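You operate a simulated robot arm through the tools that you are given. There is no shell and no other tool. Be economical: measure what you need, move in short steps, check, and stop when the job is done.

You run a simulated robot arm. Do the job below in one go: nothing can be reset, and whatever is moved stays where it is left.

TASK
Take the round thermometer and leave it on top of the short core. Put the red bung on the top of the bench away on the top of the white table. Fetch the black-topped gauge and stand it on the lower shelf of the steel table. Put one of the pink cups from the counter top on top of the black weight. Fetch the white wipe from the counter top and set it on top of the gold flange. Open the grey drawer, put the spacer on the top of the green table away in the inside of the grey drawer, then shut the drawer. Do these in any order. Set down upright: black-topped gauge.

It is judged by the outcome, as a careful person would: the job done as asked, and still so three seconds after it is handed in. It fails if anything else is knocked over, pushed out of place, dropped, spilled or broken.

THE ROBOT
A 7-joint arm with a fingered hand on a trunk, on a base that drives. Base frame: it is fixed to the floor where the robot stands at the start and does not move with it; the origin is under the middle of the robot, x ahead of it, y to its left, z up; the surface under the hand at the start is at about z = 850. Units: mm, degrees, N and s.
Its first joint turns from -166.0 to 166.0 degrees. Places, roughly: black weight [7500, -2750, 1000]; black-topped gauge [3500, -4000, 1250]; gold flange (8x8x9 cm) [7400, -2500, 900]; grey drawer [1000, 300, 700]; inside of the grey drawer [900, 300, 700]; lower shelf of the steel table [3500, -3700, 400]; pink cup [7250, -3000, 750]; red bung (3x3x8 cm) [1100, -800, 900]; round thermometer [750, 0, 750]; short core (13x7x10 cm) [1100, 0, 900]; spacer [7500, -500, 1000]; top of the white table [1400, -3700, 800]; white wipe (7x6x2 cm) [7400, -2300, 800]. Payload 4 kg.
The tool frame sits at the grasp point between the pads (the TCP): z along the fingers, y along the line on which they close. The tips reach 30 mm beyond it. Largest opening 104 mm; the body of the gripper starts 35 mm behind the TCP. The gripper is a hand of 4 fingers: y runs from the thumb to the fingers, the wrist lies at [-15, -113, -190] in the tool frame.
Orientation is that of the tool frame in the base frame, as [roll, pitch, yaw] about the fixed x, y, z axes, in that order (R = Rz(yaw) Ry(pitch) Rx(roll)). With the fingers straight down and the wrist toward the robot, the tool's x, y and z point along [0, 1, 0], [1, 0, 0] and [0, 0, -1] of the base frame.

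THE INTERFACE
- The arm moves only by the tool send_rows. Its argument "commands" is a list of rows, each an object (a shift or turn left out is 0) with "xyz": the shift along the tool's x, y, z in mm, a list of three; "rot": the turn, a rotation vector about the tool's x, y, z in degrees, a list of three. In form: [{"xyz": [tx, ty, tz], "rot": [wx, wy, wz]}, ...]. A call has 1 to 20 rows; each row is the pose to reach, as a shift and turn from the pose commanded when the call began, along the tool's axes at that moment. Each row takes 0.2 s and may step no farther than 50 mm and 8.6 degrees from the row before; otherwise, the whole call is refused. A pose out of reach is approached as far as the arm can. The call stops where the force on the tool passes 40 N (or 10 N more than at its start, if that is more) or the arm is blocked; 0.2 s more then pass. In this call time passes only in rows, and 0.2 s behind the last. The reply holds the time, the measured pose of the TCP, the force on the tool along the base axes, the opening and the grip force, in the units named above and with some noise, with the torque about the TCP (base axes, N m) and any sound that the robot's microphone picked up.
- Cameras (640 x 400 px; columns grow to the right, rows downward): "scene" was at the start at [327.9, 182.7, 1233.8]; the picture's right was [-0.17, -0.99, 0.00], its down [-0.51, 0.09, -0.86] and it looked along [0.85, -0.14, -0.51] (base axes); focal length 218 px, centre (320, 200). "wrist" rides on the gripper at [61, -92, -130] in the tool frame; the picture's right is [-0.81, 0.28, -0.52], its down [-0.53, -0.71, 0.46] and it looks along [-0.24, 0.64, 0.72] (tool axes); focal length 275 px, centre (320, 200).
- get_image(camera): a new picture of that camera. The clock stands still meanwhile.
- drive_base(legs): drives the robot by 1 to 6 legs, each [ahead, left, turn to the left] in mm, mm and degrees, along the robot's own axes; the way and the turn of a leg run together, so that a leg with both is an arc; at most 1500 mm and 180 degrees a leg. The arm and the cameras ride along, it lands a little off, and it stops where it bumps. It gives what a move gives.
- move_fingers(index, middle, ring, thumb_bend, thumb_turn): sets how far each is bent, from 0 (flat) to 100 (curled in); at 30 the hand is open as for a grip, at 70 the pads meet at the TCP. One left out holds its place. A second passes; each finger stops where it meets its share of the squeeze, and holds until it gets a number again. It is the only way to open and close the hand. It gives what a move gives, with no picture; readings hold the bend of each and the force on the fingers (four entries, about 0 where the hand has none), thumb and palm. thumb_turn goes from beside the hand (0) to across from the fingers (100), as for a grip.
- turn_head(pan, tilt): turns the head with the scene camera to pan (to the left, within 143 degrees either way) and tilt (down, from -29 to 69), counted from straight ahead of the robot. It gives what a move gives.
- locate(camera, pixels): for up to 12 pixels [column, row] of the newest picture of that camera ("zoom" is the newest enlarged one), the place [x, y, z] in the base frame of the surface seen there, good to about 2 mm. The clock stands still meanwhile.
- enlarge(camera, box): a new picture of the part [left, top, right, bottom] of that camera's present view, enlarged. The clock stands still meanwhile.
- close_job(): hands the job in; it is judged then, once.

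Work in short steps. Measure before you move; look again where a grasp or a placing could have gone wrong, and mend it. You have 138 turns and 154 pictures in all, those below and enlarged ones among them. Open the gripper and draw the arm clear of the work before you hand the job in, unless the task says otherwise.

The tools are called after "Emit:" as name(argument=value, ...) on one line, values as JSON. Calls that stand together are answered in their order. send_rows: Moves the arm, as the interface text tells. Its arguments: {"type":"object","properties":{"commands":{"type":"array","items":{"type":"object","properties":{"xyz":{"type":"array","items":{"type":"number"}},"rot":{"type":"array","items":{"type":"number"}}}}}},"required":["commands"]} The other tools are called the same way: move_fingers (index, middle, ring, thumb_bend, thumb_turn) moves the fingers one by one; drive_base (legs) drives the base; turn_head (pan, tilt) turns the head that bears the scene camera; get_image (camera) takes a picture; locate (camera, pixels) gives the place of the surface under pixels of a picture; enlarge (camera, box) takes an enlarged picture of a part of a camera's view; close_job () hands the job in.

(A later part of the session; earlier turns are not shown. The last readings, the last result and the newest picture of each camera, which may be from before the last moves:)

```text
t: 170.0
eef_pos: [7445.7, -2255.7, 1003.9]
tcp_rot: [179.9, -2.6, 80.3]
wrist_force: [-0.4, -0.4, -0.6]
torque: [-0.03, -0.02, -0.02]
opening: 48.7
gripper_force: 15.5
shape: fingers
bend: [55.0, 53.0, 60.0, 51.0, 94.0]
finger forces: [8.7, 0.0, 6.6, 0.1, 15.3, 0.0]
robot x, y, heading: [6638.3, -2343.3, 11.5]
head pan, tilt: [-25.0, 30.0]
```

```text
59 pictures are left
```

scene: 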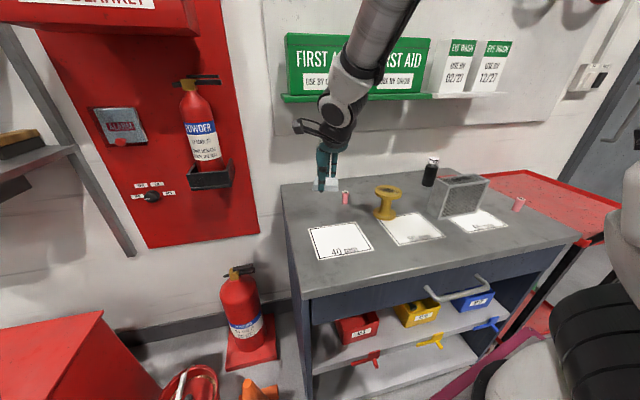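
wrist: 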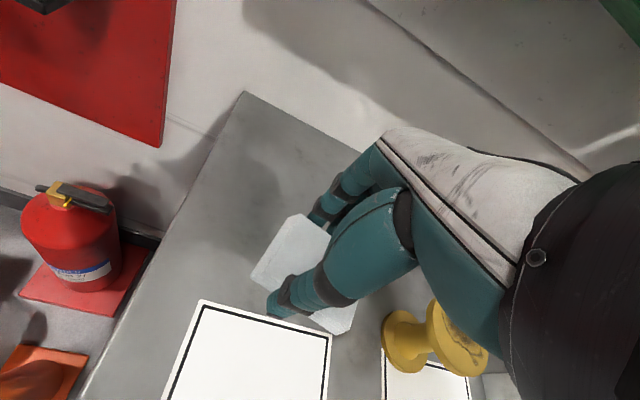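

Wipe is held. I locate it relative to the hand and move right over the flange.

Emit:
locate(camera="wrist", pixels=[[300, 217], [253, 275], [343, 325], [285, 250]])

Emit:
send_rows(commands=[{"xyz": [-20, 0, -20]}, {"xyz": [-60, 2, -20]}, {"xyz": [-100, 4, -20]}, {"xyz": [-140, 6, -20]}, {"xyz": [-170, 8, -20]}, {"xyz": [-193, 10, -20]}])

Emit:
get_image(camera="wrist")

Emit:
get_image(camera="scene")

```text
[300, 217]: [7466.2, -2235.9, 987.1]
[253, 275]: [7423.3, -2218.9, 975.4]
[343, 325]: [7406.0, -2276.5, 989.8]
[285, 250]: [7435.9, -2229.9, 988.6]
```

```text
t: 171.4
eef_pos: [7424.0, -2448.6, 1014.4]
tcp_rot: [179.9, -2.4, 80.4]
wrist_force: [-0.2, 0.2, -0.3]
torque: [0.0, 0.01, 0.0]
opening: 48.7
gripper_force: 15.4
shape: fingers
bend: [55.0, 53.0, 60.0, 51.0, 94.0]
finger forces: [8.6, 0.1, 6.6, 0.0, 15.1, 0.0]
robot x, y, heading: [6639.1, -2339.6, 11.0]
head pan, tilt: [-25.0, 30.0]
```

```text
58 pictures are left
```

wrist: 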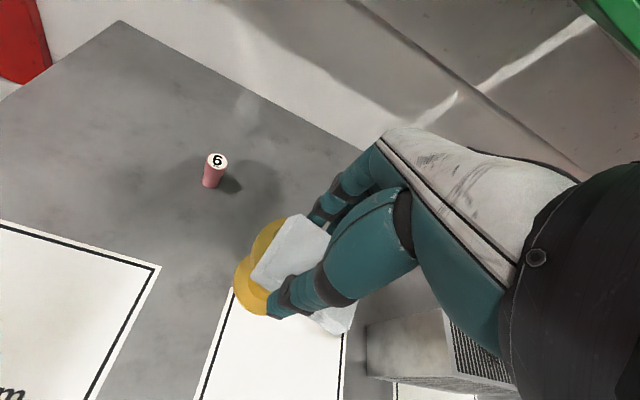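

```text
57 pictures are left
```

scene: 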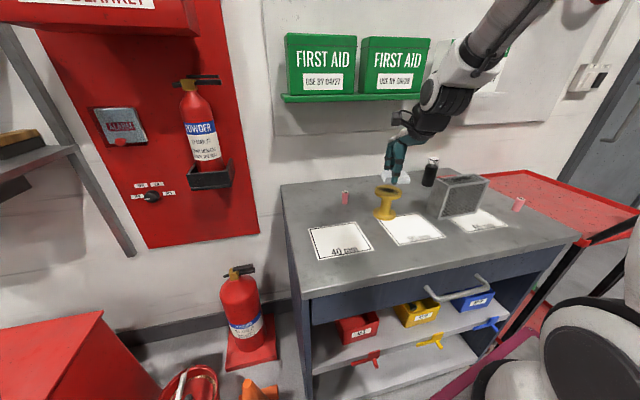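

Wipe centre is about 9 mm robotward of the TCP; I shift 36 mm forward and lower toward the flange top (z 928).

Emit:
send_rows(commands=[{"xyz": [-3, 36, 0]}, {"xyz": [-3, 36, 20]}, {"xyz": [-3, 36, 35]}])

Emit:
get_image(camera="wrist")

Emit:
enlarge(camera="scene", box=[340, 120, 460, 230])

```text
t: 172.2
eef_pos: [7460.1, -2457.5, 980.5]
tcp_rot: [180.0, -2.5, 80.3]
wrist_force: [0.3, -0.3, -0.1]
torque: [0.01, -0.04, -0.02]
opening: 48.7
gripper_force: 15.4
shape: fingers
bend: [55.0, 53.0, 60.0, 51.0, 94.0]
finger forces: [8.7, 0.1, 6.5, 0.0, 15.3, 0.0]
robot x, y, heading: [6638.6, -2339.9, 11.6]
head pan, tilt: [-25.0, 30.0]
```

```text
56 pictures are left
```

wrist: 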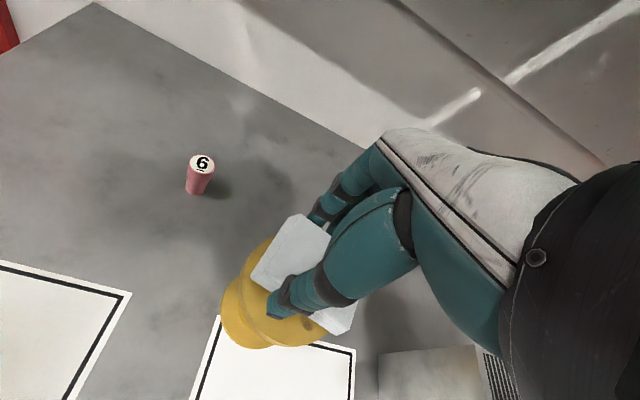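

```text
3.64 times, centred on (400, 175) of scene
```

zoom: 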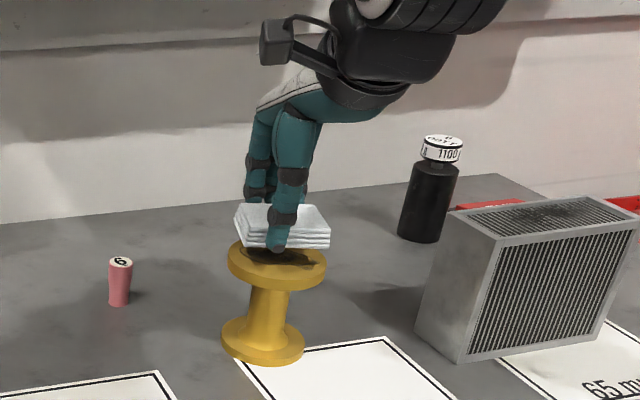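

Centred over the flange. I lower the last ~13 mm in small steps.

Emit:
send_rows(commands=[{"xyz": [0, 0, 8]}, {"xyz": [0, 0, 11]}, {"xyz": [0, 0, 13]}])

Emit:
enlarge(camera="scene", box=[340, 120, 460, 230])

```text
t: 173.0
eef_pos: [7457.4, -2457.0, 968.0]
tcp_rot: [179.8, -2.5, 80.2]
wrist_force: [0.0, 0.5, -0.2]
torque: [-0.05, -0.04, 0.0]
opening: 49.1
gripper_force: 15.2
shape: fingers
bend: [55.0, 53.0, 60.0, 51.0, 94.0]
finger forces: [8.7, 0.0, 6.6, 0.0, 15.3, 0.1]
robot x, y, heading: [6640.7, -2340.3, 11.3]
head pan, tilt: [-25.0, 30.0]
```

```text
3.64 times, centred on (400, 175) of scene
```

zoom: 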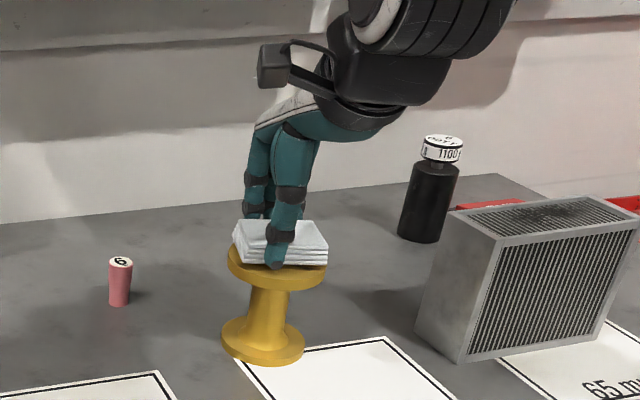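

Almost touching; 3 mm more, then release.

Emit:
send_rows(commands=[{"xyz": [0, 0, 1.5]}, {"xyz": [0, 0, 3]}])

Emit:
move_fingers(index=45, middle=45, ring=45, thumb_bend=42)

Emit:
enlarge(camera="scene", box=[340, 120, 460, 230])

```text
t: 173.6
eef_pos: [7457.8, -2457.2, 964.0]
tcp_rot: [179.8, -2.5, 80.3]
wrist_force: [0.2, 0.0, 0.4]
torque: [-0.04, -0.04, -0.04]
opening: 48.6
gripper_force: 14.8
shape: fingers
bend: [55.0, 53.0, 60.0, 51.0, 94.0]
finger forces: [8.7, 0.1, 6.7, 0.0, 15.3, 0.1]
robot x, y, heading: [6643.2, -2342.4, 11.4]
head pan, tilt: [-25.0, 30.0]
```

```text
t: 174.6
eef_pos: [7458.0, -2457.5, 964.0]
tcp_rot: [179.8, -2.4, 80.3]
wrist_force: [-0.3, 0.2, 0.6]
torque: [0.01, 0.01, -0.03]
opening: 68.8
gripper_force: 0.0
shape: fingers
bend: [45.0, 45.0, 45.0, 42.0, 97.0]
finger forces: [0.1, 0.0, 0.1, 0.1, 0.0, 0.0]
robot x, y, heading: [6639.7, -2341.6, 11.6]
head pan, tilt: [-25.0, 30.0]
```

```text
3.64 times, centred on (400, 175) of scene
```

zoom: 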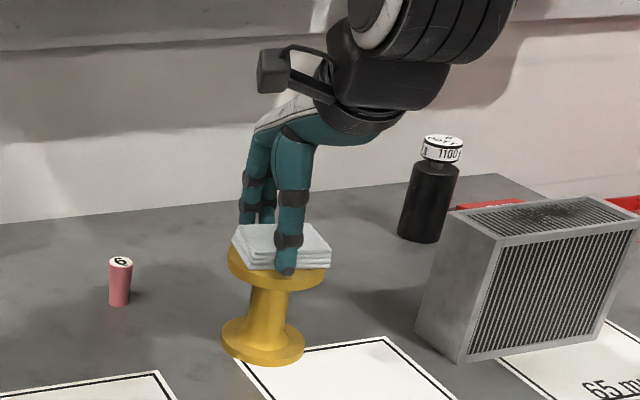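

The wipe rests on the flange. I lift clear and drive right, squaring up, toward cup "8" and the weight.

Emit:
send_rows(commands=[{"xyz": [0, 0, -20]}, {"xyz": [0, 0, -60]}, {"xyz": [0, 0, -100]}, {"xyz": [0, 0, -140]}])

Emit:
enlarge(camera="scene", box=[320, 100, 540, 250])

Emit:
drive_base(legs=[[-20, 0, -11.5], [35, -434, 0]])

Emit:
turn_head(pan=-5, tilt=35)

Emit:
get_image(camera="scene")

Emit:
get_image(camera="wrist")

```text
t: 175.6
eef_pos: [7456.1, -2463.2, 1103.0]
tcp_rot: [179.9, -2.6, 80.3]
wrist_force: [-0.4, -0.7, -0.4]
torque: [-0.02, -0.01, 0.01]
opening: 68.5
gripper_force: 0.1
shape: fingers
bend: [45.0, 45.0, 45.0, 42.0, 97.0]
finger forces: [0.0, 0.1, 0.0, 0.0, 0.1, 0.1]
robot x, y, heading: [6637.2, -2342.4, 11.5]
head pan, tilt: [-25.0, 30.0]
```

```text
2.67 times, centred on (430, 175) of scene
```

zoom: 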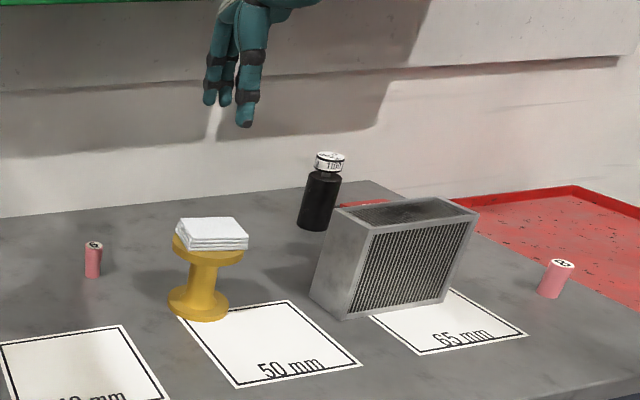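

```text
t: 179.1
eef_pos: [7425.7, -3066.5, 1103.4]
tcp_rot: [179.9, -2.5, 68.5]
wrist_force: [-0.1, 0.1, 0.7]
torque: [0.04, 0.02, 0.02]
opening: 68.5
gripper_force: 0.1
shape: fingers
bend: [45.0, 45.0, 45.0, 42.0, 97.0]
finger forces: [0.0, 0.0, 0.0, 0.0, 0.0, 0.0]
robot x, y, heading: [6650.4, -2778.9, -0.6]
head pan, tilt: [-25.0, 30.0]
```

```text
t: 179.9
eef_pos: [7426.4, -3065.9, 1103.1]
tcp_rot: [179.9, -2.5, 68.5]
wrist_force: [0.3, 0.8, 0.0]
torque: [-0.01, 0.02, -0.03]
opening: 68.9
gripper_force: 0.1
shape: fingers
bend: [45.0, 45.0, 45.0, 42.0, 97.0]
finger forces: [0.0, 0.0, 0.0, 0.0, 0.0, 0.1]
robot x, y, heading: [6652.0, -2782.9, -0.4]
head pan, tilt: [-5.0, 35.0]
```

```text
51 pictures are left
```

scene: 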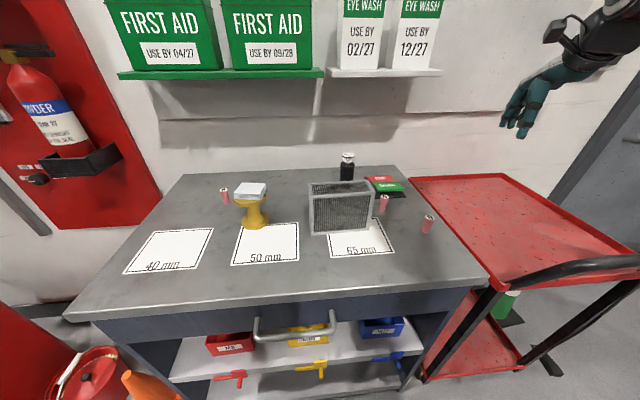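

```text
50 pictures are left
```

wrist: 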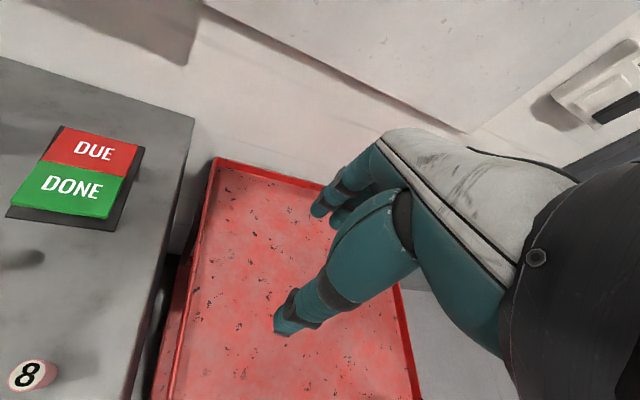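

Cup "8" at (427,223) is isolated. I move the hand above it and level the small tilt.

Emit:
send_rows(commands=[{"xyz": [28, -24, 0], "rot": [0, -2.5, 0]}, {"xyz": [56, -48, 20], "rot": [0, -2.5, 0]}, {"xyz": [84, -72, 45], "rot": [0, -2.5, 0]}, {"xyz": [110, -95, 75], "rot": [0, -2.5, 0]}, {"xyz": [126, -110, 105], "rot": [0, -2.5, 0]}, {"xyz": [130, -113.6, 143], "rot": [0, -2.5, 0]}])

Emit:
get_image(camera="wrist")

Emit:
locate(camera="scene", pixels=[[429, 217], [427, 229], [347, 155], [347, 170], [383, 198]])

```text
t: 181.3
eef_pos: [7367.8, -2897.8, 966.3]
tcp_rot: [179.9, 0.0, 68.7]
wrist_force: [1.3, 0.4, 0.5]
torque: [0.02, 0.0, -0.01]
opening: 68.8
gripper_force: 0.0
shape: fingers
bend: [45.0, 45.0, 45.0, 42.0, 97.0]
finger forces: [0.0, 0.0, 0.0, 0.0, 0.1, 0.0]
robot x, y, heading: [6648.9, -2780.2, -0.5]
head pan, tilt: [-5.0, 35.0]
```

```text
49 pictures are left
```

wrist: 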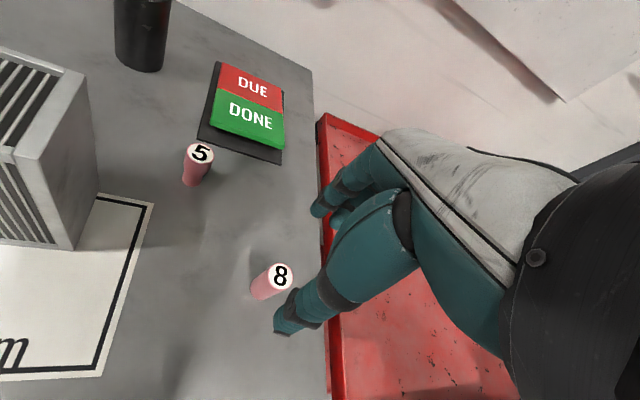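

```text
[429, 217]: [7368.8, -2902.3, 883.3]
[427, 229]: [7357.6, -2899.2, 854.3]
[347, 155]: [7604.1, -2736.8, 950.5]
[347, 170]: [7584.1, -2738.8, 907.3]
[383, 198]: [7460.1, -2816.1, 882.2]
```

I refine the cup's top centre.

Emit:
locate(camera="wrist", pixels=[[280, 276], [268, 270], [292, 280], [257, 290], [283, 266], [275, 288]])

```text
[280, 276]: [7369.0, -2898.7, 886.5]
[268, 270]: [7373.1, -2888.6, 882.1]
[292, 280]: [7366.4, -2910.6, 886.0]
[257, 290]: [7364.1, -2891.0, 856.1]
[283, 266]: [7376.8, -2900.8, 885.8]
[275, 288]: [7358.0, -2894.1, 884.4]
```

Cup centre (7368,-2900). I shift 4 mm and descend to z≈874.

Emit:
send_rows(commands=[{"xyz": [4, 0, 35]}, {"xyz": [4, 0, 70]}, {"xyz": [4, 0, 92]}])

Emit:
move_fingers(index=75, middle=75, ring=70, thumb_bend=70)

Emit:
get_image(camera="wrist")

```text
t: 182.1
eef_pos: [7372.1, -2892.2, 874.0]
tcp_rot: [179.8, 0.1, 68.6]
wrist_force: [0.3, 1.0, 0.5]
torque: [-0.01, 0.01, 0.04]
opening: 68.7
gripper_force: 0.0
shape: fingers
bend: [45.0, 45.0, 45.0, 42.0, 97.0]
finger forces: [0.1, 0.0, 0.0, 0.0, 0.0, 0.0]
robot x, y, heading: [6651.5, -2782.0, -0.5]
head pan, tilt: [-5.0, 35.0]
```

```text
t: 183.1
eef_pos: [7371.8, -2893.5, 875.0]
tcp_rot: [179.8, 0.1, 68.5]
wrist_force: [-0.3, 0.3, 0.0]
torque: [0.02, 0.0, -0.04]
opening: 1.9
gripper_force: 7.5
shape: fingers
bend: [75.0, 73.0, 70.0, 65.0, 96.0]
finger forces: [1.7, 6.1, 0.0, 0.0, 6.0, 0.0]
robot x, y, heading: [6651.2, -2781.4, -0.3]
head pan, tilt: [-5.0, 35.0]
```

```text
48 pictures are left
```

wrist: 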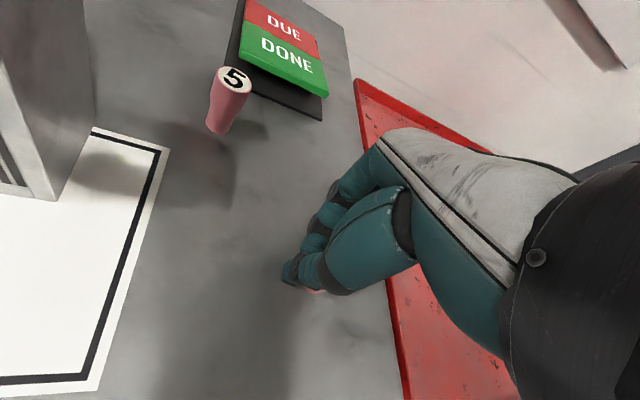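

Opening reads 1.9 mm, which is suspicious; I look closely.

Emit:
enlarge(camera="scene", box=[380, 170, 470, 250])

Emit:
enlarge(camera="wrist", box=[240, 180, 420, 320])

```text
5.00 times, centred on (425, 210) of scene
```

zoom: 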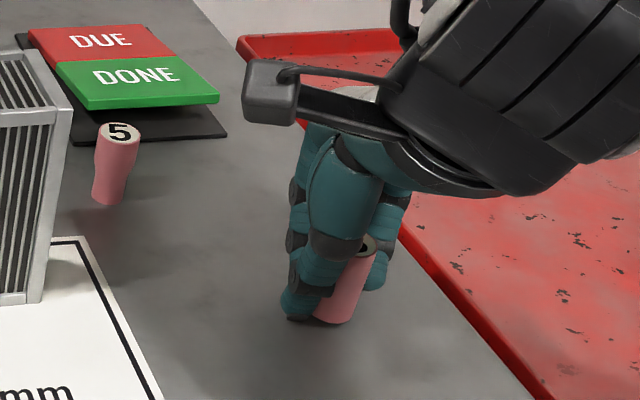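

```text
2.86 times, centred on (330, 250) of wrist
```

zoom: 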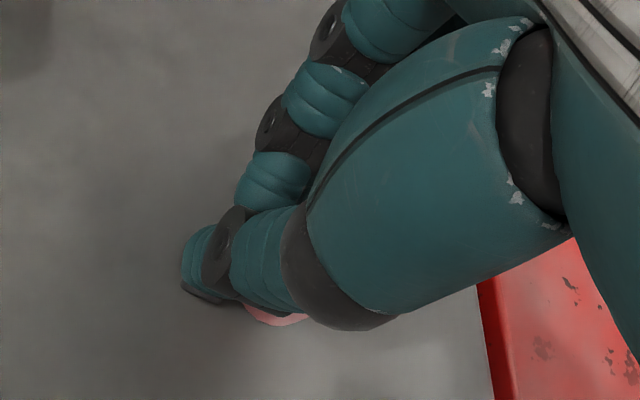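

Index closed past the cup, which sits off to the -x side of the thumb. I reopen and check the cup's place.

Emit:
move_fingers(index=45, middle=45, ring=45, thumb_bend=42)

Emit:
enlarge(camera="scene", box=[380, 170, 470, 250])

Emit:
locate(camera="zoom", pixels=[[350, 290], [335, 310], [365, 245], [345, 318], [320, 300]])

```text
t: 184.1
eef_pos: [7372.1, -2894.2, 875.5]
tcp_rot: [179.9, 0.0, 68.6]
wrist_force: [0.3, -0.3, 0.9]
torque: [0.01, 0.01, 0.03]
opening: 68.4
gripper_force: 0.0
shape: fingers
bend: [45.0, 45.0, 45.0, 42.0, 97.0]
finger forces: [0.0, 0.0, 0.1, 0.0, 0.1, 0.1]
robot x, y, heading: [6651.9, -2779.3, -0.2]
head pan, tilt: [-5.0, 35.0]
```

```text
5.00 times, centred on (425, 210) of scene
```

zoom: 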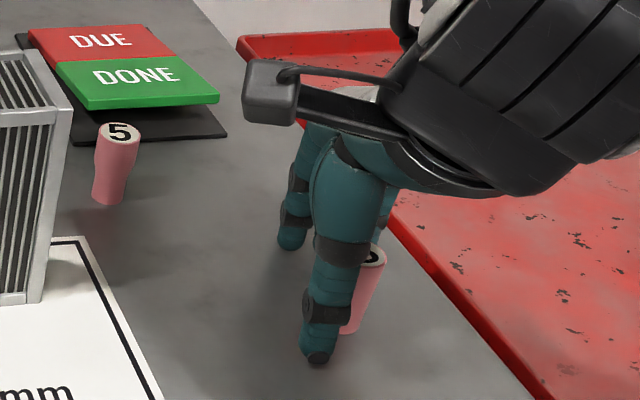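

```text
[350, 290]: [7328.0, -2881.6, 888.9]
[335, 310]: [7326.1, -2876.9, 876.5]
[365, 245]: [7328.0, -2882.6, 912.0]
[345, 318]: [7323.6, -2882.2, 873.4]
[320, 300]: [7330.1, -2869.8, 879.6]
```

The cup still stands. I locate it now.

Emit:
locate(camera="zoom", pixels=[[365, 310], [372, 262], [360, 325], [380, 262], [375, 285], [292, 240], [383, 235]])

Emit:
get_image(camera="wrist")

```text
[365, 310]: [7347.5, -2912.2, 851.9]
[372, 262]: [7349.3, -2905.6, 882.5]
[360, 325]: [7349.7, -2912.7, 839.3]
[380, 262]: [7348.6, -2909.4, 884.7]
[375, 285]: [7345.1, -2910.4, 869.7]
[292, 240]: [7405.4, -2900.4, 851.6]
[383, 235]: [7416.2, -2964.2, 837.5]
```

```text
44 pictures are left
```

wrist: 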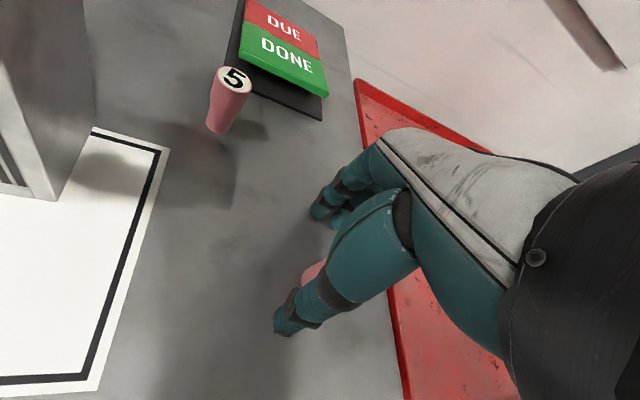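

The cup is now about 23 mm toward tool -x and 10 mm toward the thumb. I shift the hand to centre on it.

Emit:
send_rows(commands=[{"xyz": [-11, -5, 0]}, {"xyz": [-21, -9, 0]}])

Emit:
enlarge(camera="scene", box=[380, 170, 470, 250])

Emit:
enlarge(camera="wrist", box=[240, 180, 420, 360])

```text
t: 184.7
eef_pos: [7355.1, -2911.6, 874.7]
tcp_rot: [179.7, 0.0, 68.5]
wrist_force: [-0.2, -0.7, 0.2]
torque: [-0.02, -0.02, 0.02]
opening: 68.3
gripper_force: 0.3
shape: fingers
bend: [45.0, 45.0, 45.0, 42.0, 97.0]
finger forces: [0.0, 0.6, 0.1, 0.0, 0.0, 0.0]
robot x, y, heading: [6653.3, -2780.8, -0.1]
head pan, tilt: [-5.0, 35.0]
```

```text
5.00 times, centred on (425, 210) of scene
```

zoom: 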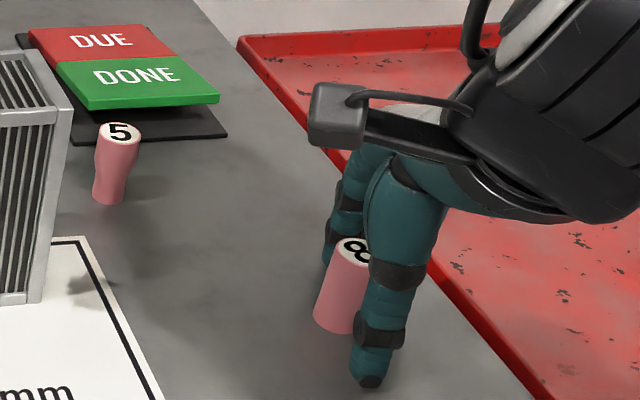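

```text
2.22 times, centred on (330, 270) of wrist
```

zoom: 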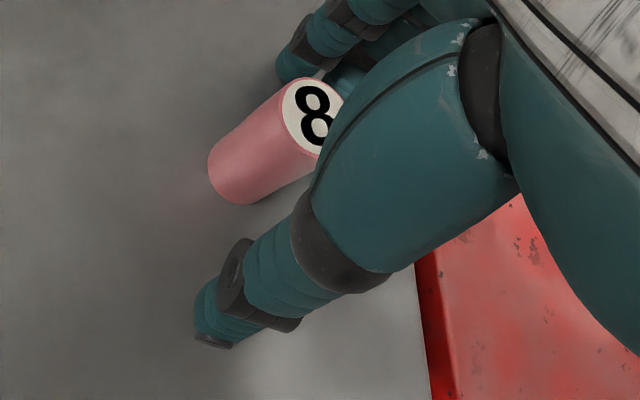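

Now the cup lies between the fingers and slightly +x. I measure it again.

Emit:
locate(camera="zoom", pixels=[[308, 112], [290, 90], [305, 150], [225, 180], [340, 95]])

```text
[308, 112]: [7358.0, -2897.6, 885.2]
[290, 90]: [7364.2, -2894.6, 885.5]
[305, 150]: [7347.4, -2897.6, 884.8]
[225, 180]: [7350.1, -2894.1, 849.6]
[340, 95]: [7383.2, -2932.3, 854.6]
```

Cup centre (7357,-2899). I shift so it lies right between thumb and index/middle, then close.

Emit:
send_rows(commands=[{"xyz": [10, -2, 0]}])

Emit:
move_fingers(index=75, middle=75, ring=60, thumb_bend=70)

Emit:
enlarge(camera="wrist", box=[240, 180, 420, 360])

```text
t: 185.1
eef_pos: [7359.1, -2900.5, 874.7]
tcp_rot: [179.7, 0.1, 68.5]
wrist_force: [-0.4, -0.2, 1.4]
torque: [-0.08, -0.09, -0.02]
opening: 68.5
gripper_force: 1.7
shape: fingers
bend: [45.0, 45.0, 45.0, 42.0, 97.0]
finger forces: [0.0, 2.7, 0.1, 0.0, 0.0, 0.0]
robot x, y, heading: [6651.3, -2783.5, -0.6]
head pan, tilt: [-5.0, 35.0]
```

```text
t: 186.1
eef_pos: [7358.0, -2900.1, 875.1]
tcp_rot: [180.0, 0.0, 68.5]
wrist_force: [-0.4, 0.0, -0.6]
torque: [0.01, -0.01, 0.0]
opening: 10.6
gripper_force: 10.6
shape: fingers
bend: [74.0, 73.0, 60.0, 63.0, 96.0]
finger forces: [5.5, 6.0, 0.0, 0.0, 8.8, 0.0]
robot x, y, heading: [6649.2, -2776.9, -0.5]
head pan, tilt: [-5.0, 35.0]
```

```text
2.22 times, centred on (330, 270) of wrist
```

zoom: 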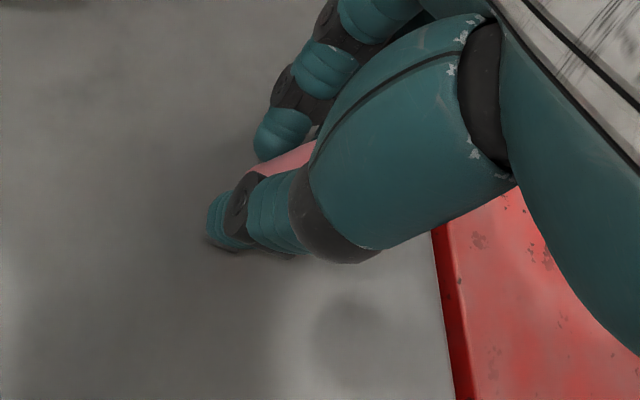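

Balanced grip. I squeeze a little more and lift.

Emit:
move_fingers(index=82, middle=82, thumb_bend=72)

Emit:
send_rows(commands=[{"xyz": [0, 0, -15]}, {"xyz": [0, 0, -50]}, {"xyz": [0, 0, -95]}, {"xyz": [0, 0, -140]}])

Emit:
enlarge(camera="scene", box=[340, 110, 470, 230])

```text
t: 187.1
eef_pos: [7359.1, -2901.1, 874.2]
tcp_rot: [179.9, 0.0, 68.5]
wrist_force: [-0.6, -0.7, -0.3]
torque: [-0.01, 0.02, 0.01]
opening: 3.7
gripper_force: 0.0
shape: fingers
bend: [81.0, 82.0, 60.0, 67.0, 96.0]
finger forces: [0.0, 0.0, 0.0, 0.1, 0.1, 0.1]
robot x, y, heading: [6647.1, -2780.7, -0.4]
head pan, tilt: [-5.0, 35.0]
```

```text
t: 188.1
eef_pos: [7356.2, -2901.7, 1016.3]
tcp_rot: [179.8, -0.2, 68.6]
wrist_force: [0.6, -0.7, 1.0]
torque: [0.0, -0.03, -0.01]
opening: 4.0
gripper_force: 0.0
shape: fingers
bend: [81.0, 82.0, 60.0, 67.0, 96.0]
finger forces: [0.1, 0.1, 0.1, 0.0, 0.0, 0.1]
robot x, y, heading: [6649.8, -2779.7, -0.3]
head pan, tilt: [-5.0, 35.0]
```

```text
3.33 times, centred on (405, 170) of scene
```

zoom: 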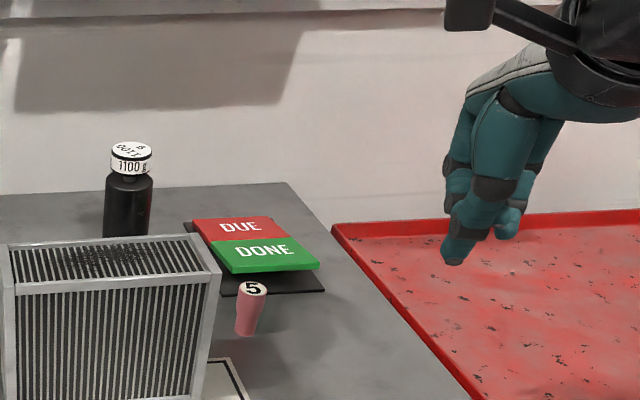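

The cup slipped out on the extra squeeze. I find where it is.

Emit:
get_image(camera="wrist")

Emit:
get_image(camera="scene")

```text
39 pictures are left
```

wrist: 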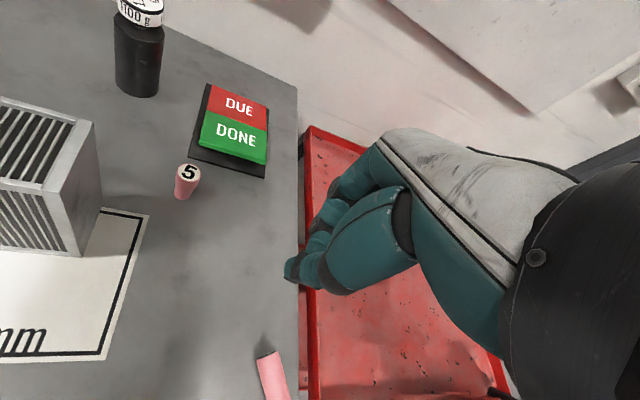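

```text
38 pictures are left
```

scene: 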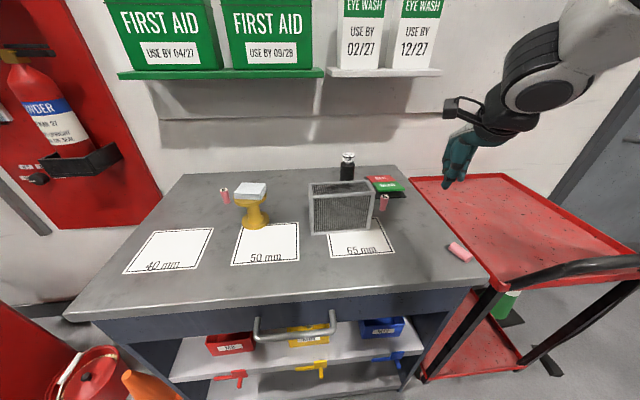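

Cup "8" lies on its side at the counter's right edge (460,251). I measure its axis; I will use this same cup.

Emit:
enlarge(camera="scene", box=[430, 225, 490, 275])

Emit:
locate(camera="scene", pixels=[[452, 244], [468, 258], [460, 251], [447, 242], [472, 261], [486, 272], [470, 245], [440, 255]])

Emit:
locate(camera="wrist", pixels=[[268, 352], [272, 375], [276, 395], [258, 358], [279, 350], [262, 385]])

```text
8.00 times, centred on (460, 250) of scene
```

zoom: 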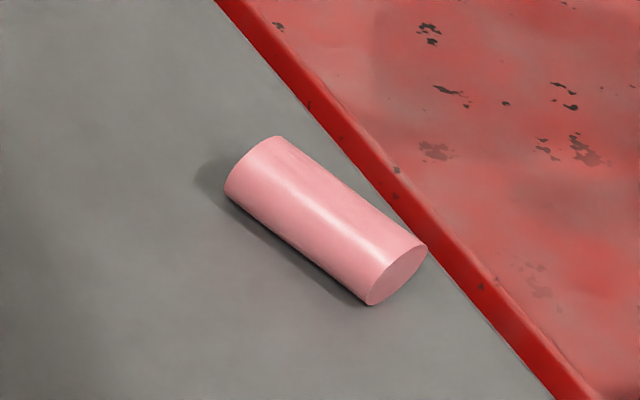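

```text
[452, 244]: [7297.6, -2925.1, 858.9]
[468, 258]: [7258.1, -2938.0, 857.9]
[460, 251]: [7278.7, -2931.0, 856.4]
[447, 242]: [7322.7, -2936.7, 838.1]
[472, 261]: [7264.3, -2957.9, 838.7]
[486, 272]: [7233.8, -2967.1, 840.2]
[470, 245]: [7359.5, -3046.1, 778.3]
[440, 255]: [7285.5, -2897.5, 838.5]
```

```text
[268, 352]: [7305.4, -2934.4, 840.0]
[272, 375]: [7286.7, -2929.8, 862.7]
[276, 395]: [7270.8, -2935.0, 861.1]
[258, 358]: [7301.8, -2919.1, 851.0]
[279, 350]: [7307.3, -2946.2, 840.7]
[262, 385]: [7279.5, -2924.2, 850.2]
```

Cup axis runs near→far along (.95,.31) with its base toward me. Plan: grip it across with a -25° tilt, then swing the hand 90° about the closing axis so it is upright. First I rotate the hand 50° and tilt.

Emit:
move_fingers(index=45, middle=45, ring=45, thumb_bend=42)

Emit:
send_rows(commands=[{"rot": [0, 0, 8.4]}, {"rot": [0, 0, 16.8]}, {"rot": [0, 0, 25.2]}, {"rot": [0, 0, 33.6]}, {"rot": [0, 0, 42]}, {"rot": [0, 0, 50.3]}])

Emit:
send_rows(commands=[{"rot": [0, -8.4, 0]}, {"rot": [0, -16.8, 0]}, {"rot": [0, -25, 0]}])

```text
t: 189.1
eef_pos: [7357.3, -2900.0, 1015.1]
tcp_rot: [179.9, -0.1, 68.5]
wrist_force: [-1.1, -0.2, -1.0]
torque: [-0.04, 0.01, 0.01]
opening: 68.3
gripper_force: 0.0
shape: fingers
bend: [45.0, 45.0, 45.0, 42.0, 97.0]
finger forces: [0.0, 0.0, 0.0, 0.1, 0.1, 0.0]
robot x, y, heading: [6648.5, -2777.4, -0.3]
head pan, tilt: [-5.0, 35.0]
```

```text
t: 190.5
eef_pos: [7357.5, -2899.7, 1013.5]
tcp_rot: [179.9, -0.1, 18.2]
wrist_force: [0.3, 0.1, 0.9]
torque: [0.0, -0.03, 0.04]
opening: 68.6
gripper_force: 0.2
shape: fingers
bend: [45.0, 45.0, 45.0, 42.0, 97.0]
finger forces: [0.0, 0.1, 0.0, 0.0, 0.0, 0.0]
robot x, y, heading: [6652.3, -2779.1, -0.4]
head pan, tilt: [-5.0, 35.0]
```

```text
t: 191.3
eef_pos: [7357.4, -2901.0, 1012.9]
tcp_rot: [179.8, 25.0, 18.2]
wrist_force: [0.3, 0.0, 1.1]
torque: [0.01, -0.03, -0.02]
opening: 68.7
gripper_force: 0.0
shape: fingers
bend: [45.0, 45.0, 45.0, 42.0, 97.0]
finger forces: [0.0, 0.0, 0.0, 0.1, 0.0, 0.0]
robot x, y, heading: [6654.3, -2778.4, -0.3]
head pan, tilt: [-5.0, 35.0]
```

Both rotations worked. I move the base by (-65,-28) so the hand is over the cup, then descend partway.

Emit:
drive_base(legs=[[-65, -28, 0]])

Emit:
send_rows(commands=[{"xyz": [17, 0, 36]}, {"xyz": [34, 0, 72]}, {"xyz": [38, 0, 82]}])

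Emit:
get_image(camera="wrist")

```text
t: 192.3
eef_pos: [7292.2, -2928.5, 1014.7]
tcp_rot: [179.8, 24.9, 18.2]
wrist_force: [0.4, -0.4, -0.4]
torque: [0.02, -0.02, -0.01]
opening: 68.5
gripper_force: 0.1
shape: fingers
bend: [45.0, 45.0, 45.0, 42.0, 97.0]
finger forces: [0.1, 0.0, 0.1, 0.1, 0.1, 0.1]
robot x, y, heading: [6588.2, -2809.4, -0.6]
head pan, tilt: [-5.0, 35.0]
```

```text
t: 193.1
eef_pos: [7292.7, -2928.1, 922.7]
tcp_rot: [179.9, 24.9, 18.1]
wrist_force: [1.1, 0.0, -0.1]
torque: [-0.03, 0.0, 0.03]
opening: 68.5
gripper_force: 0.0
shape: fingers
bend: [45.0, 45.0, 45.0, 42.0, 97.0]
finger forces: [0.0, 0.0, 0.0, 0.1, 0.0, 0.0]
robot x, y, heading: [6586.7, -2810.0, -0.5]
head pan, tilt: [-5.0, 35.0]
```

```text
36 pictures are left
```

wrist: 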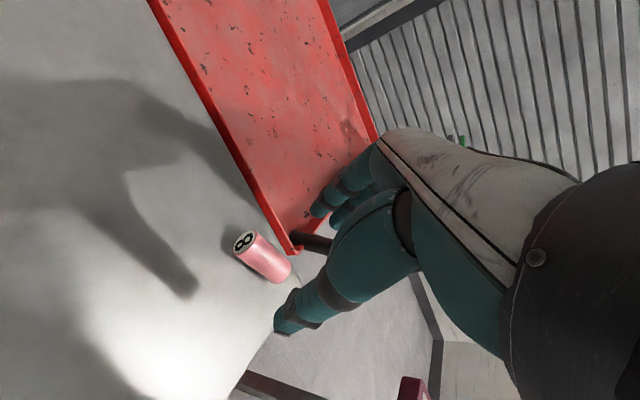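

I refine the cup's centreline and check the trolley rim/handle.

Emit:
locate(camera="wrist", pixels=[[243, 242], [266, 252], [284, 268], [258, 266], [272, 248], [290, 245], [325, 242], [250, 275]])

```text
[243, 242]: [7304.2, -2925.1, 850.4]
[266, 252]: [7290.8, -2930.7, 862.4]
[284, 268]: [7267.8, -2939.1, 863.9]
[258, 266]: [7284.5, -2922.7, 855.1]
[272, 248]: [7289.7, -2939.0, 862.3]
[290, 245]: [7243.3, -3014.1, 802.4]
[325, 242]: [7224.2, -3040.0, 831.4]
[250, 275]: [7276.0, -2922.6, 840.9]
```

Aligned within 2 mm. I descend to z≈871 and close gently.

Emit:
send_rows(commands=[{"xyz": [12, 0, 26]}, {"xyz": [21.6, 0, 46.2]}])

Emit:
move_fingers(index=68, middle=68, ring=45, thumb_bend=66)

Emit:
enlarge(camera="wrist", box=[220, 170, 420, 350])

```text
t: 193.7
eef_pos: [7293.6, -2928.6, 872.3]
tcp_rot: [179.9, 24.8, 18.2]
wrist_force: [0.1, -0.1, 2.0]
torque: [-0.07, -0.04, -0.02]
opening: 68.5
gripper_force: 0.6
shape: fingers
bend: [45.0, 45.0, 45.0, 42.0, 97.0]
finger forces: [1.9, 0.1, 0.0, 0.1, 0.1, 0.0]
robot x, y, heading: [6583.4, -2809.5, -0.6]
head pan, tilt: [-5.0, 35.0]
```

```text
t: 194.7
eef_pos: [7293.3, -2930.0, 871.9]
tcp_rot: [179.8, 25.0, 18.0]
wrist_force: [-0.6, -9.8, 9.5]
torque: [-0.28, 0.09, -0.08]
opening: 41.6
gripper_force: 12.0
shape: fingers
bend: [47.0, 66.0, 45.0, 63.0, 99.0]
finger forces: [11.1, 2.4, 0.0, 0.0, 9.4, 0.0]
robot x, y, heading: [6586.3, -2807.0, -0.6]
head pan, tilt: [-5.0, 35.0]
```

```text
2.22 times, centred on (320, 260) of wrist
```

zoom: 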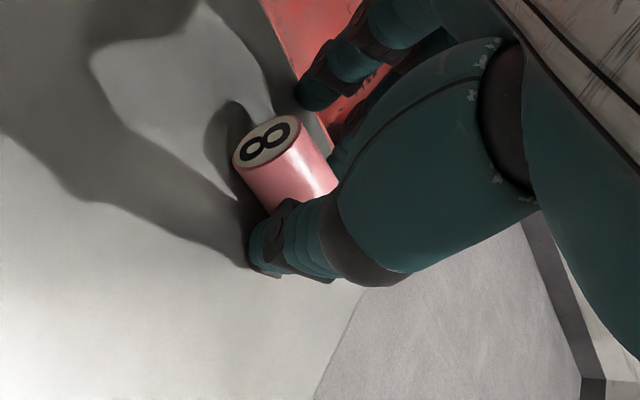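

The index is caught on the counter; I raise 6 mm and re-close.

Emit:
move_fingers(index=42)

Emit:
send_rows(commands=[{"xyz": [-3, 0, -6.3]}])

Emit:
move_fingers(index=70, middle=70, thumb_bend=66)

Emit:
enlarge(camera="wrist", box=[220, 170, 420, 350])

```text
t: 195.7
eef_pos: [7294.5, -2928.8, 873.0]
tcp_rot: [179.9, 24.9, 18.1]
wrist_force: [-1.3, 2.3, 8.4]
torque: [0.22, 0.14, -0.02]
opening: 45.7
gripper_force: 6.7
shape: fingers
bend: [43.0, 66.0, 45.0, 63.0, 99.0]
finger forces: [1.0, 2.0, 0.1, 0.1, 9.2, 0.0]
robot x, y, heading: [6588.7, -2810.5, -0.5]
head pan, tilt: [-5.0, 35.0]
```

```text
t: 196.1
eef_pos: [7293.2, -2929.4, 878.9]
tcp_rot: [179.9, 24.9, 18.1]
wrist_force: [-0.3, -0.5, -0.1]
torque: [0.02, -0.01, 0.03]
opening: 45.3
gripper_force: 1.9
shape: fingers
bend: [42.0, 66.0, 45.0, 64.0, 97.0]
finger forces: [0.0, 1.9, 0.1, 0.1, 2.0, 0.1]
robot x, y, heading: [6585.0, -2807.4, -0.7]
head pan, tilt: [-5.0, 35.0]
```

```text
t: 197.1
eef_pos: [7292.6, -2928.9, 878.5]
tcp_rot: [179.9, 24.8, 18.3]
wrist_force: [0.5, 0.5, -0.8]
torque: [0.06, 0.02, 0.0]
opening: 18.7
gripper_force: 4.3
shape: fingers
bend: [65.0, 68.0, 45.0, 62.0, 97.0]
finger forces: [3.3, 1.5, 0.1, 0.0, 4.6, 0.0]
robot x, y, heading: [6584.6, -2806.2, -0.6]
head pan, tilt: [-5.0, 35.0]
```

```text
2.22 times, centred on (320, 260) of wrist
```

zoom: 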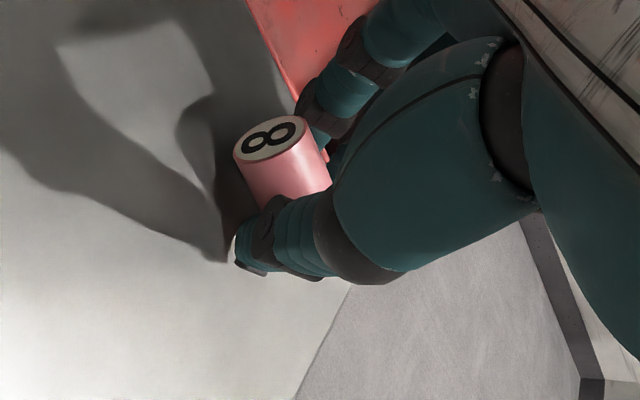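

The cup is gripped (19 mm, 4 N). I tighten slightly and lift.

Emit:
move_fingers(index=73, middle=73, thumb_bend=66)

Emit:
send_rows(commands=[{"xyz": [-6, 0, -14]}, {"xyz": [-21, 0, -45]}, {"xyz": [-40, 0, -86]}, {"xyz": [-60, 0, -128]}, {"xyz": [-80, 0, -170]}])

Emit:
enlarge(camera="wrist", box=[220, 170, 420, 350])

```text
t: 198.1
eef_pos: [7292.5, -2928.1, 878.9]
tcp_rot: [179.9, 24.9, 18.1]
wrist_force: [0.3, -0.2, -0.5]
torque: [-0.02, -0.01, -0.01]
opening: 17.7
gripper_force: 8.1
shape: fingers
bend: [72.0, 73.0, 45.0, 59.0, 96.0]
finger forces: [5.0, 2.7, 0.0, 0.0, 7.9, 0.0]
robot x, y, heading: [6581.3, -2808.4, -0.6]
head pan, tilt: [-5.0, 35.0]
```

```text
t: 199.3
eef_pos: [7290.7, -2930.0, 1067.4]
tcp_rot: [179.9, 24.9, 18.2]
wrist_force: [-0.7, 0.3, -0.4]
torque: [-0.02, -0.01, 0.02]
opening: 17.6
gripper_force: 7.9
shape: fingers
bend: [72.0, 73.0, 45.0, 59.0, 96.0]
finger forces: [5.2, 2.8, 0.0, 0.0, 7.7, 0.0]
robot x, y, heading: [6589.0, -2806.0, -0.8]
head pan, tilt: [-5.0, 35.0]
```

```text
2.22 times, centred on (320, 260) of wrist
```

zoom: 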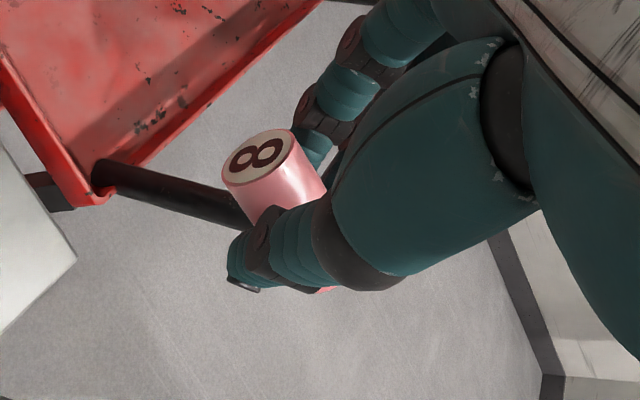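

Held. I swing the hand 90° about its closing axis to bring the cup upright.

Emit:
send_rows(commands=[{"rot": [0, 8.3, 0]}, {"rot": [0, 16.6, 0]}, {"rot": [0, 24.9, 0]}, {"rot": [0, 33.2, 0]}, {"rot": [0, 41.5, 0]}, {"rot": [0, 49.8, 0]}, {"rot": [0, 58.1, 0]}, {"rot": [0, 66.4, 0]}, {"rot": [0, 74.7, 0]}, {"rot": [0, 83, 0]}, {"rot": [0, 90, 0]}])

Emit:
get_image(camera="scene")

```text
t: 201.7
eef_pos: [7291.6, -2929.6, 1073.4]
tcp_rot: [179.3, -37.1, 18.4]
wrist_force: [-0.5, 0.1, -0.1]
torque: [-0.01, -0.01, 0.0]
opening: 17.3
gripper_force: 7.7
shape: fingers
bend: [72.0, 73.0, 45.0, 59.0, 96.0]
finger forces: [4.7, 2.7, 0.0, 0.1, 7.4, 0.1]
out of reach, approached as far as the arm can: row 8, 9, 10, 11
robot x, y, heading: [6585.5, -2808.1, -0.3]
head pan, tilt: [-5.0, 35.0]
```

```text
32 pictures are left
```

scene: 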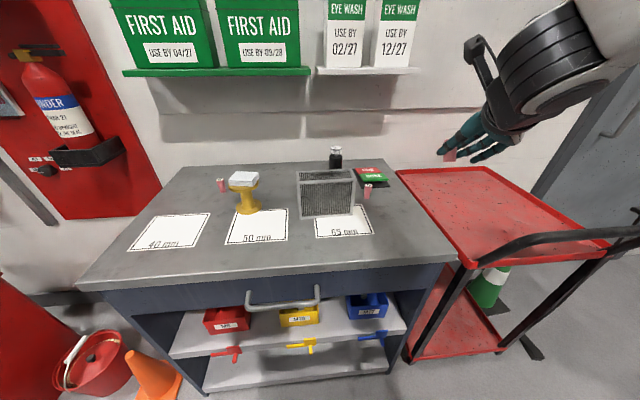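

Only reached -37° — the arm is too folded here. I extend the hand 240 mm forward at the commanded orientation, which should allow the rest.

Emit:
send_rows(commands=[{"xyz": [17, 0, 36]}, {"xyz": [34, 0, 72]}, {"xyz": [51, 0, 108]}, {"xyz": [68, 0, 144]}, {"xyz": [84, 0, 180]}, {"xyz": [100, 0, 216]}])

```text
t: 203.1
eef_pos: [7371.1, -2905.0, 997.0]
tcp_rot: [-173.3, -32.3, 11.8]
wrist_force: [-0.1, 1.2, -1.0]
torque: [-0.05, -0.03, -0.06]
opening: 17.2
gripper_force: 7.5
shape: fingers
bend: [72.0, 73.0, 45.0, 59.0, 96.0]
finger forces: [4.6, 2.6, 0.0, 0.0, 7.2, 0.0]
out of reach, approached as far as the arm can: row 1, 2, 3, 4, 5, 6
robot x, y, heading: [6585.9, -2807.7, -0.8]
head pan, tilt: [-5.0, 35.0]
```

The arm can't reach that pitch. I re-sync with a small upward step and look at how the cup is held now.

Emit:
send_rows(commands=[{"xyz": [0, 0, 0]}])

Emit:
enlarge(camera="scene", box=[290, 120, 490, 250])

```text
t: 203.5
eef_pos: [7370.2, -2907.3, 996.3]
tcp_rot: [-173.2, -32.2, 11.5]
wrist_force: [-0.5, 0.1, -0.3]
torque: [-0.02, 0.01, 0.02]
opening: 17.2
gripper_force: 8.0
shape: fingers
bend: [72.0, 73.0, 45.0, 59.0, 96.0]
finger forces: [4.7, 2.6, 0.0, 0.1, 7.2, 0.0]
robot x, y, heading: [6586.5, -2805.1, -0.8]
head pan, tilt: [-5.0, 35.0]
```

```text
3.08 times, centred on (390, 185) of scene
```

zoom: 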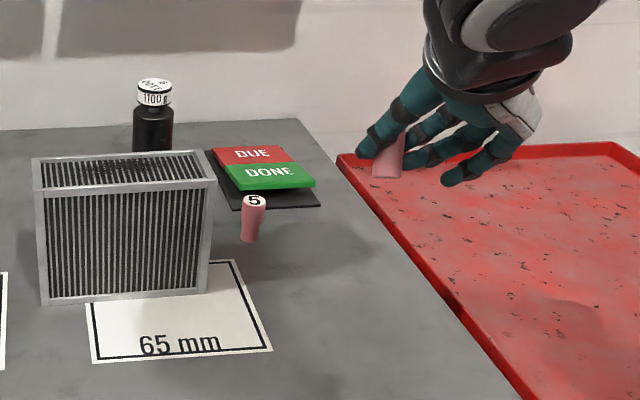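

Config limits: instead I rotate the hand about the vertical (+60°) so its wrist faces the robot; the remaining tilt then becomes a plain wrist roll.

Emit:
send_rows(commands=[{"xyz": [0, 0, -10], "rot": [4.5, -0.8, -7.1]}, {"xyz": [0, 0, -20], "rot": [9, -1.7, -14.2]}, {"xyz": [0, 0, -30], "rot": [13.5, -2.5, -21.3]}, {"xyz": [0, 0, -40], "rot": [18, -3.4, -28.4]}, {"xyz": [0, 0, -50], "rot": [22.6, -4.2, -35.5]}, {"xyz": [0, 0, -50], "rot": [27.1, -5.1, -42.6]}, {"xyz": [0, 0, -50], "rot": [31.6, -5.9, -49.7]}])

Emit:
send_rows(commands=[{"rot": [0, 8.3, 0]}, {"rot": [0, 16.6, 0]}, {"rot": [0, 24.9, 0]}, {"rot": [0, 33, 0]}])

Emit:
enlarge(camera="scene", box=[290, 80, 490, 250])

```text
t: 205.1
eef_pos: [7351.3, -2920.8, 1045.4]
tcp_rot: [-173.3, -32.4, 70.9]
wrist_force: [-0.1, 0.4, 0.2]
torque: [0.0, 0.0, -0.02]
opening: 17.3
gripper_force: 7.4
shape: fingers
bend: [72.0, 73.0, 45.0, 59.0, 96.0]
finger forces: [4.3, 2.4, 0.0, 0.0, 6.6, 0.0]
robot x, y, heading: [6586.0, -2809.7, -0.5]
head pan, tilt: [-5.0, 35.0]
```

```text
t: 206.1
eef_pos: [7352.5, -2920.1, 1045.7]
tcp_rot: [-166.4, -64.9, 62.0]
wrist_force: [-0.1, -0.5, 0.5]
torque: [-0.01, 0.01, -0.04]
opening: 17.2
gripper_force: 6.6
shape: fingers
bend: [72.0, 73.0, 45.0, 59.0, 96.0]
finger forces: [4.3, 2.4, 0.0, 0.0, 6.5, 0.0]
robot x, y, heading: [6588.0, -2807.9, -0.8]
head pan, tilt: [-5.0, 35.0]
```

```text
2.35 times, centred on (390, 165) of scene
```

zoom: 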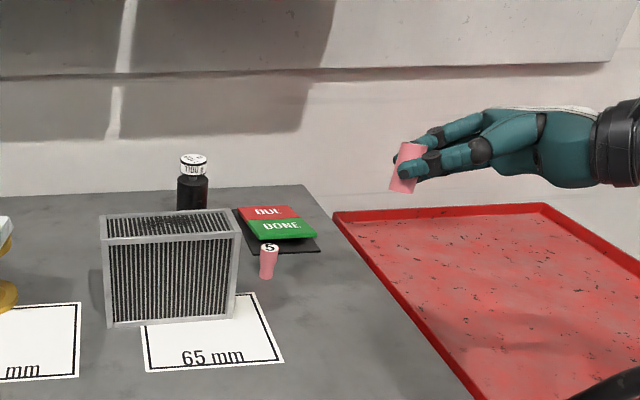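

The cup is nearly upright. I measure its axis.

Emit:
locate(camera="zoom", pixels=[[402, 190], [393, 186], [411, 191], [401, 146], [422, 150], [412, 147], [395, 175], [193, 158], [193, 168]])

Emit:
enlarge(camera="wrist", box=[180, 140, 400, 340])

```text
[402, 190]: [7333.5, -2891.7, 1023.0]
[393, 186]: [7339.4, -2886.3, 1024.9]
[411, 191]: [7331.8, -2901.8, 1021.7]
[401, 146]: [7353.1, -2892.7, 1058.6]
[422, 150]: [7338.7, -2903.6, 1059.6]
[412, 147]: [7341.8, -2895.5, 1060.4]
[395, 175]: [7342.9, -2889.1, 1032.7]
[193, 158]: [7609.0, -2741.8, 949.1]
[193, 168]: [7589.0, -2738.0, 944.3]
```

```text
2.00 times, centred on (290, 240) of wrist
```

zoom: 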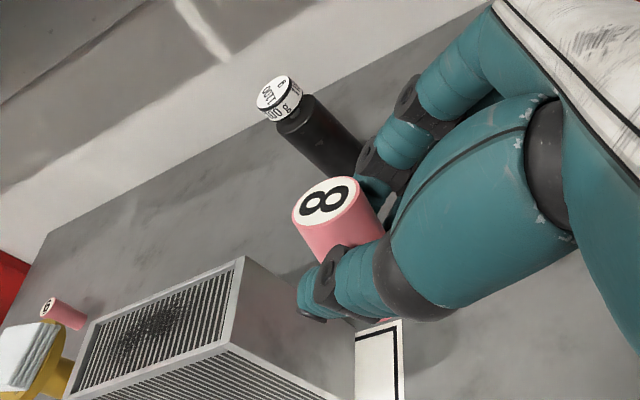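

I measure the cup's top face points to get its tilt.

Emit:
locate(camera="zoom", pixels=[[298, 213], [353, 190], [330, 181], [325, 222], [343, 212], [308, 194], [326, 200]])

```text
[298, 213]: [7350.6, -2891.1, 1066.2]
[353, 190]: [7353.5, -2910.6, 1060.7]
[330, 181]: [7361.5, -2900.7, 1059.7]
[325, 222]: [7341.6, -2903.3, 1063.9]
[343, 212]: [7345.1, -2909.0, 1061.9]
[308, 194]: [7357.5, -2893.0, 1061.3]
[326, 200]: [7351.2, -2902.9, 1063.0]
```

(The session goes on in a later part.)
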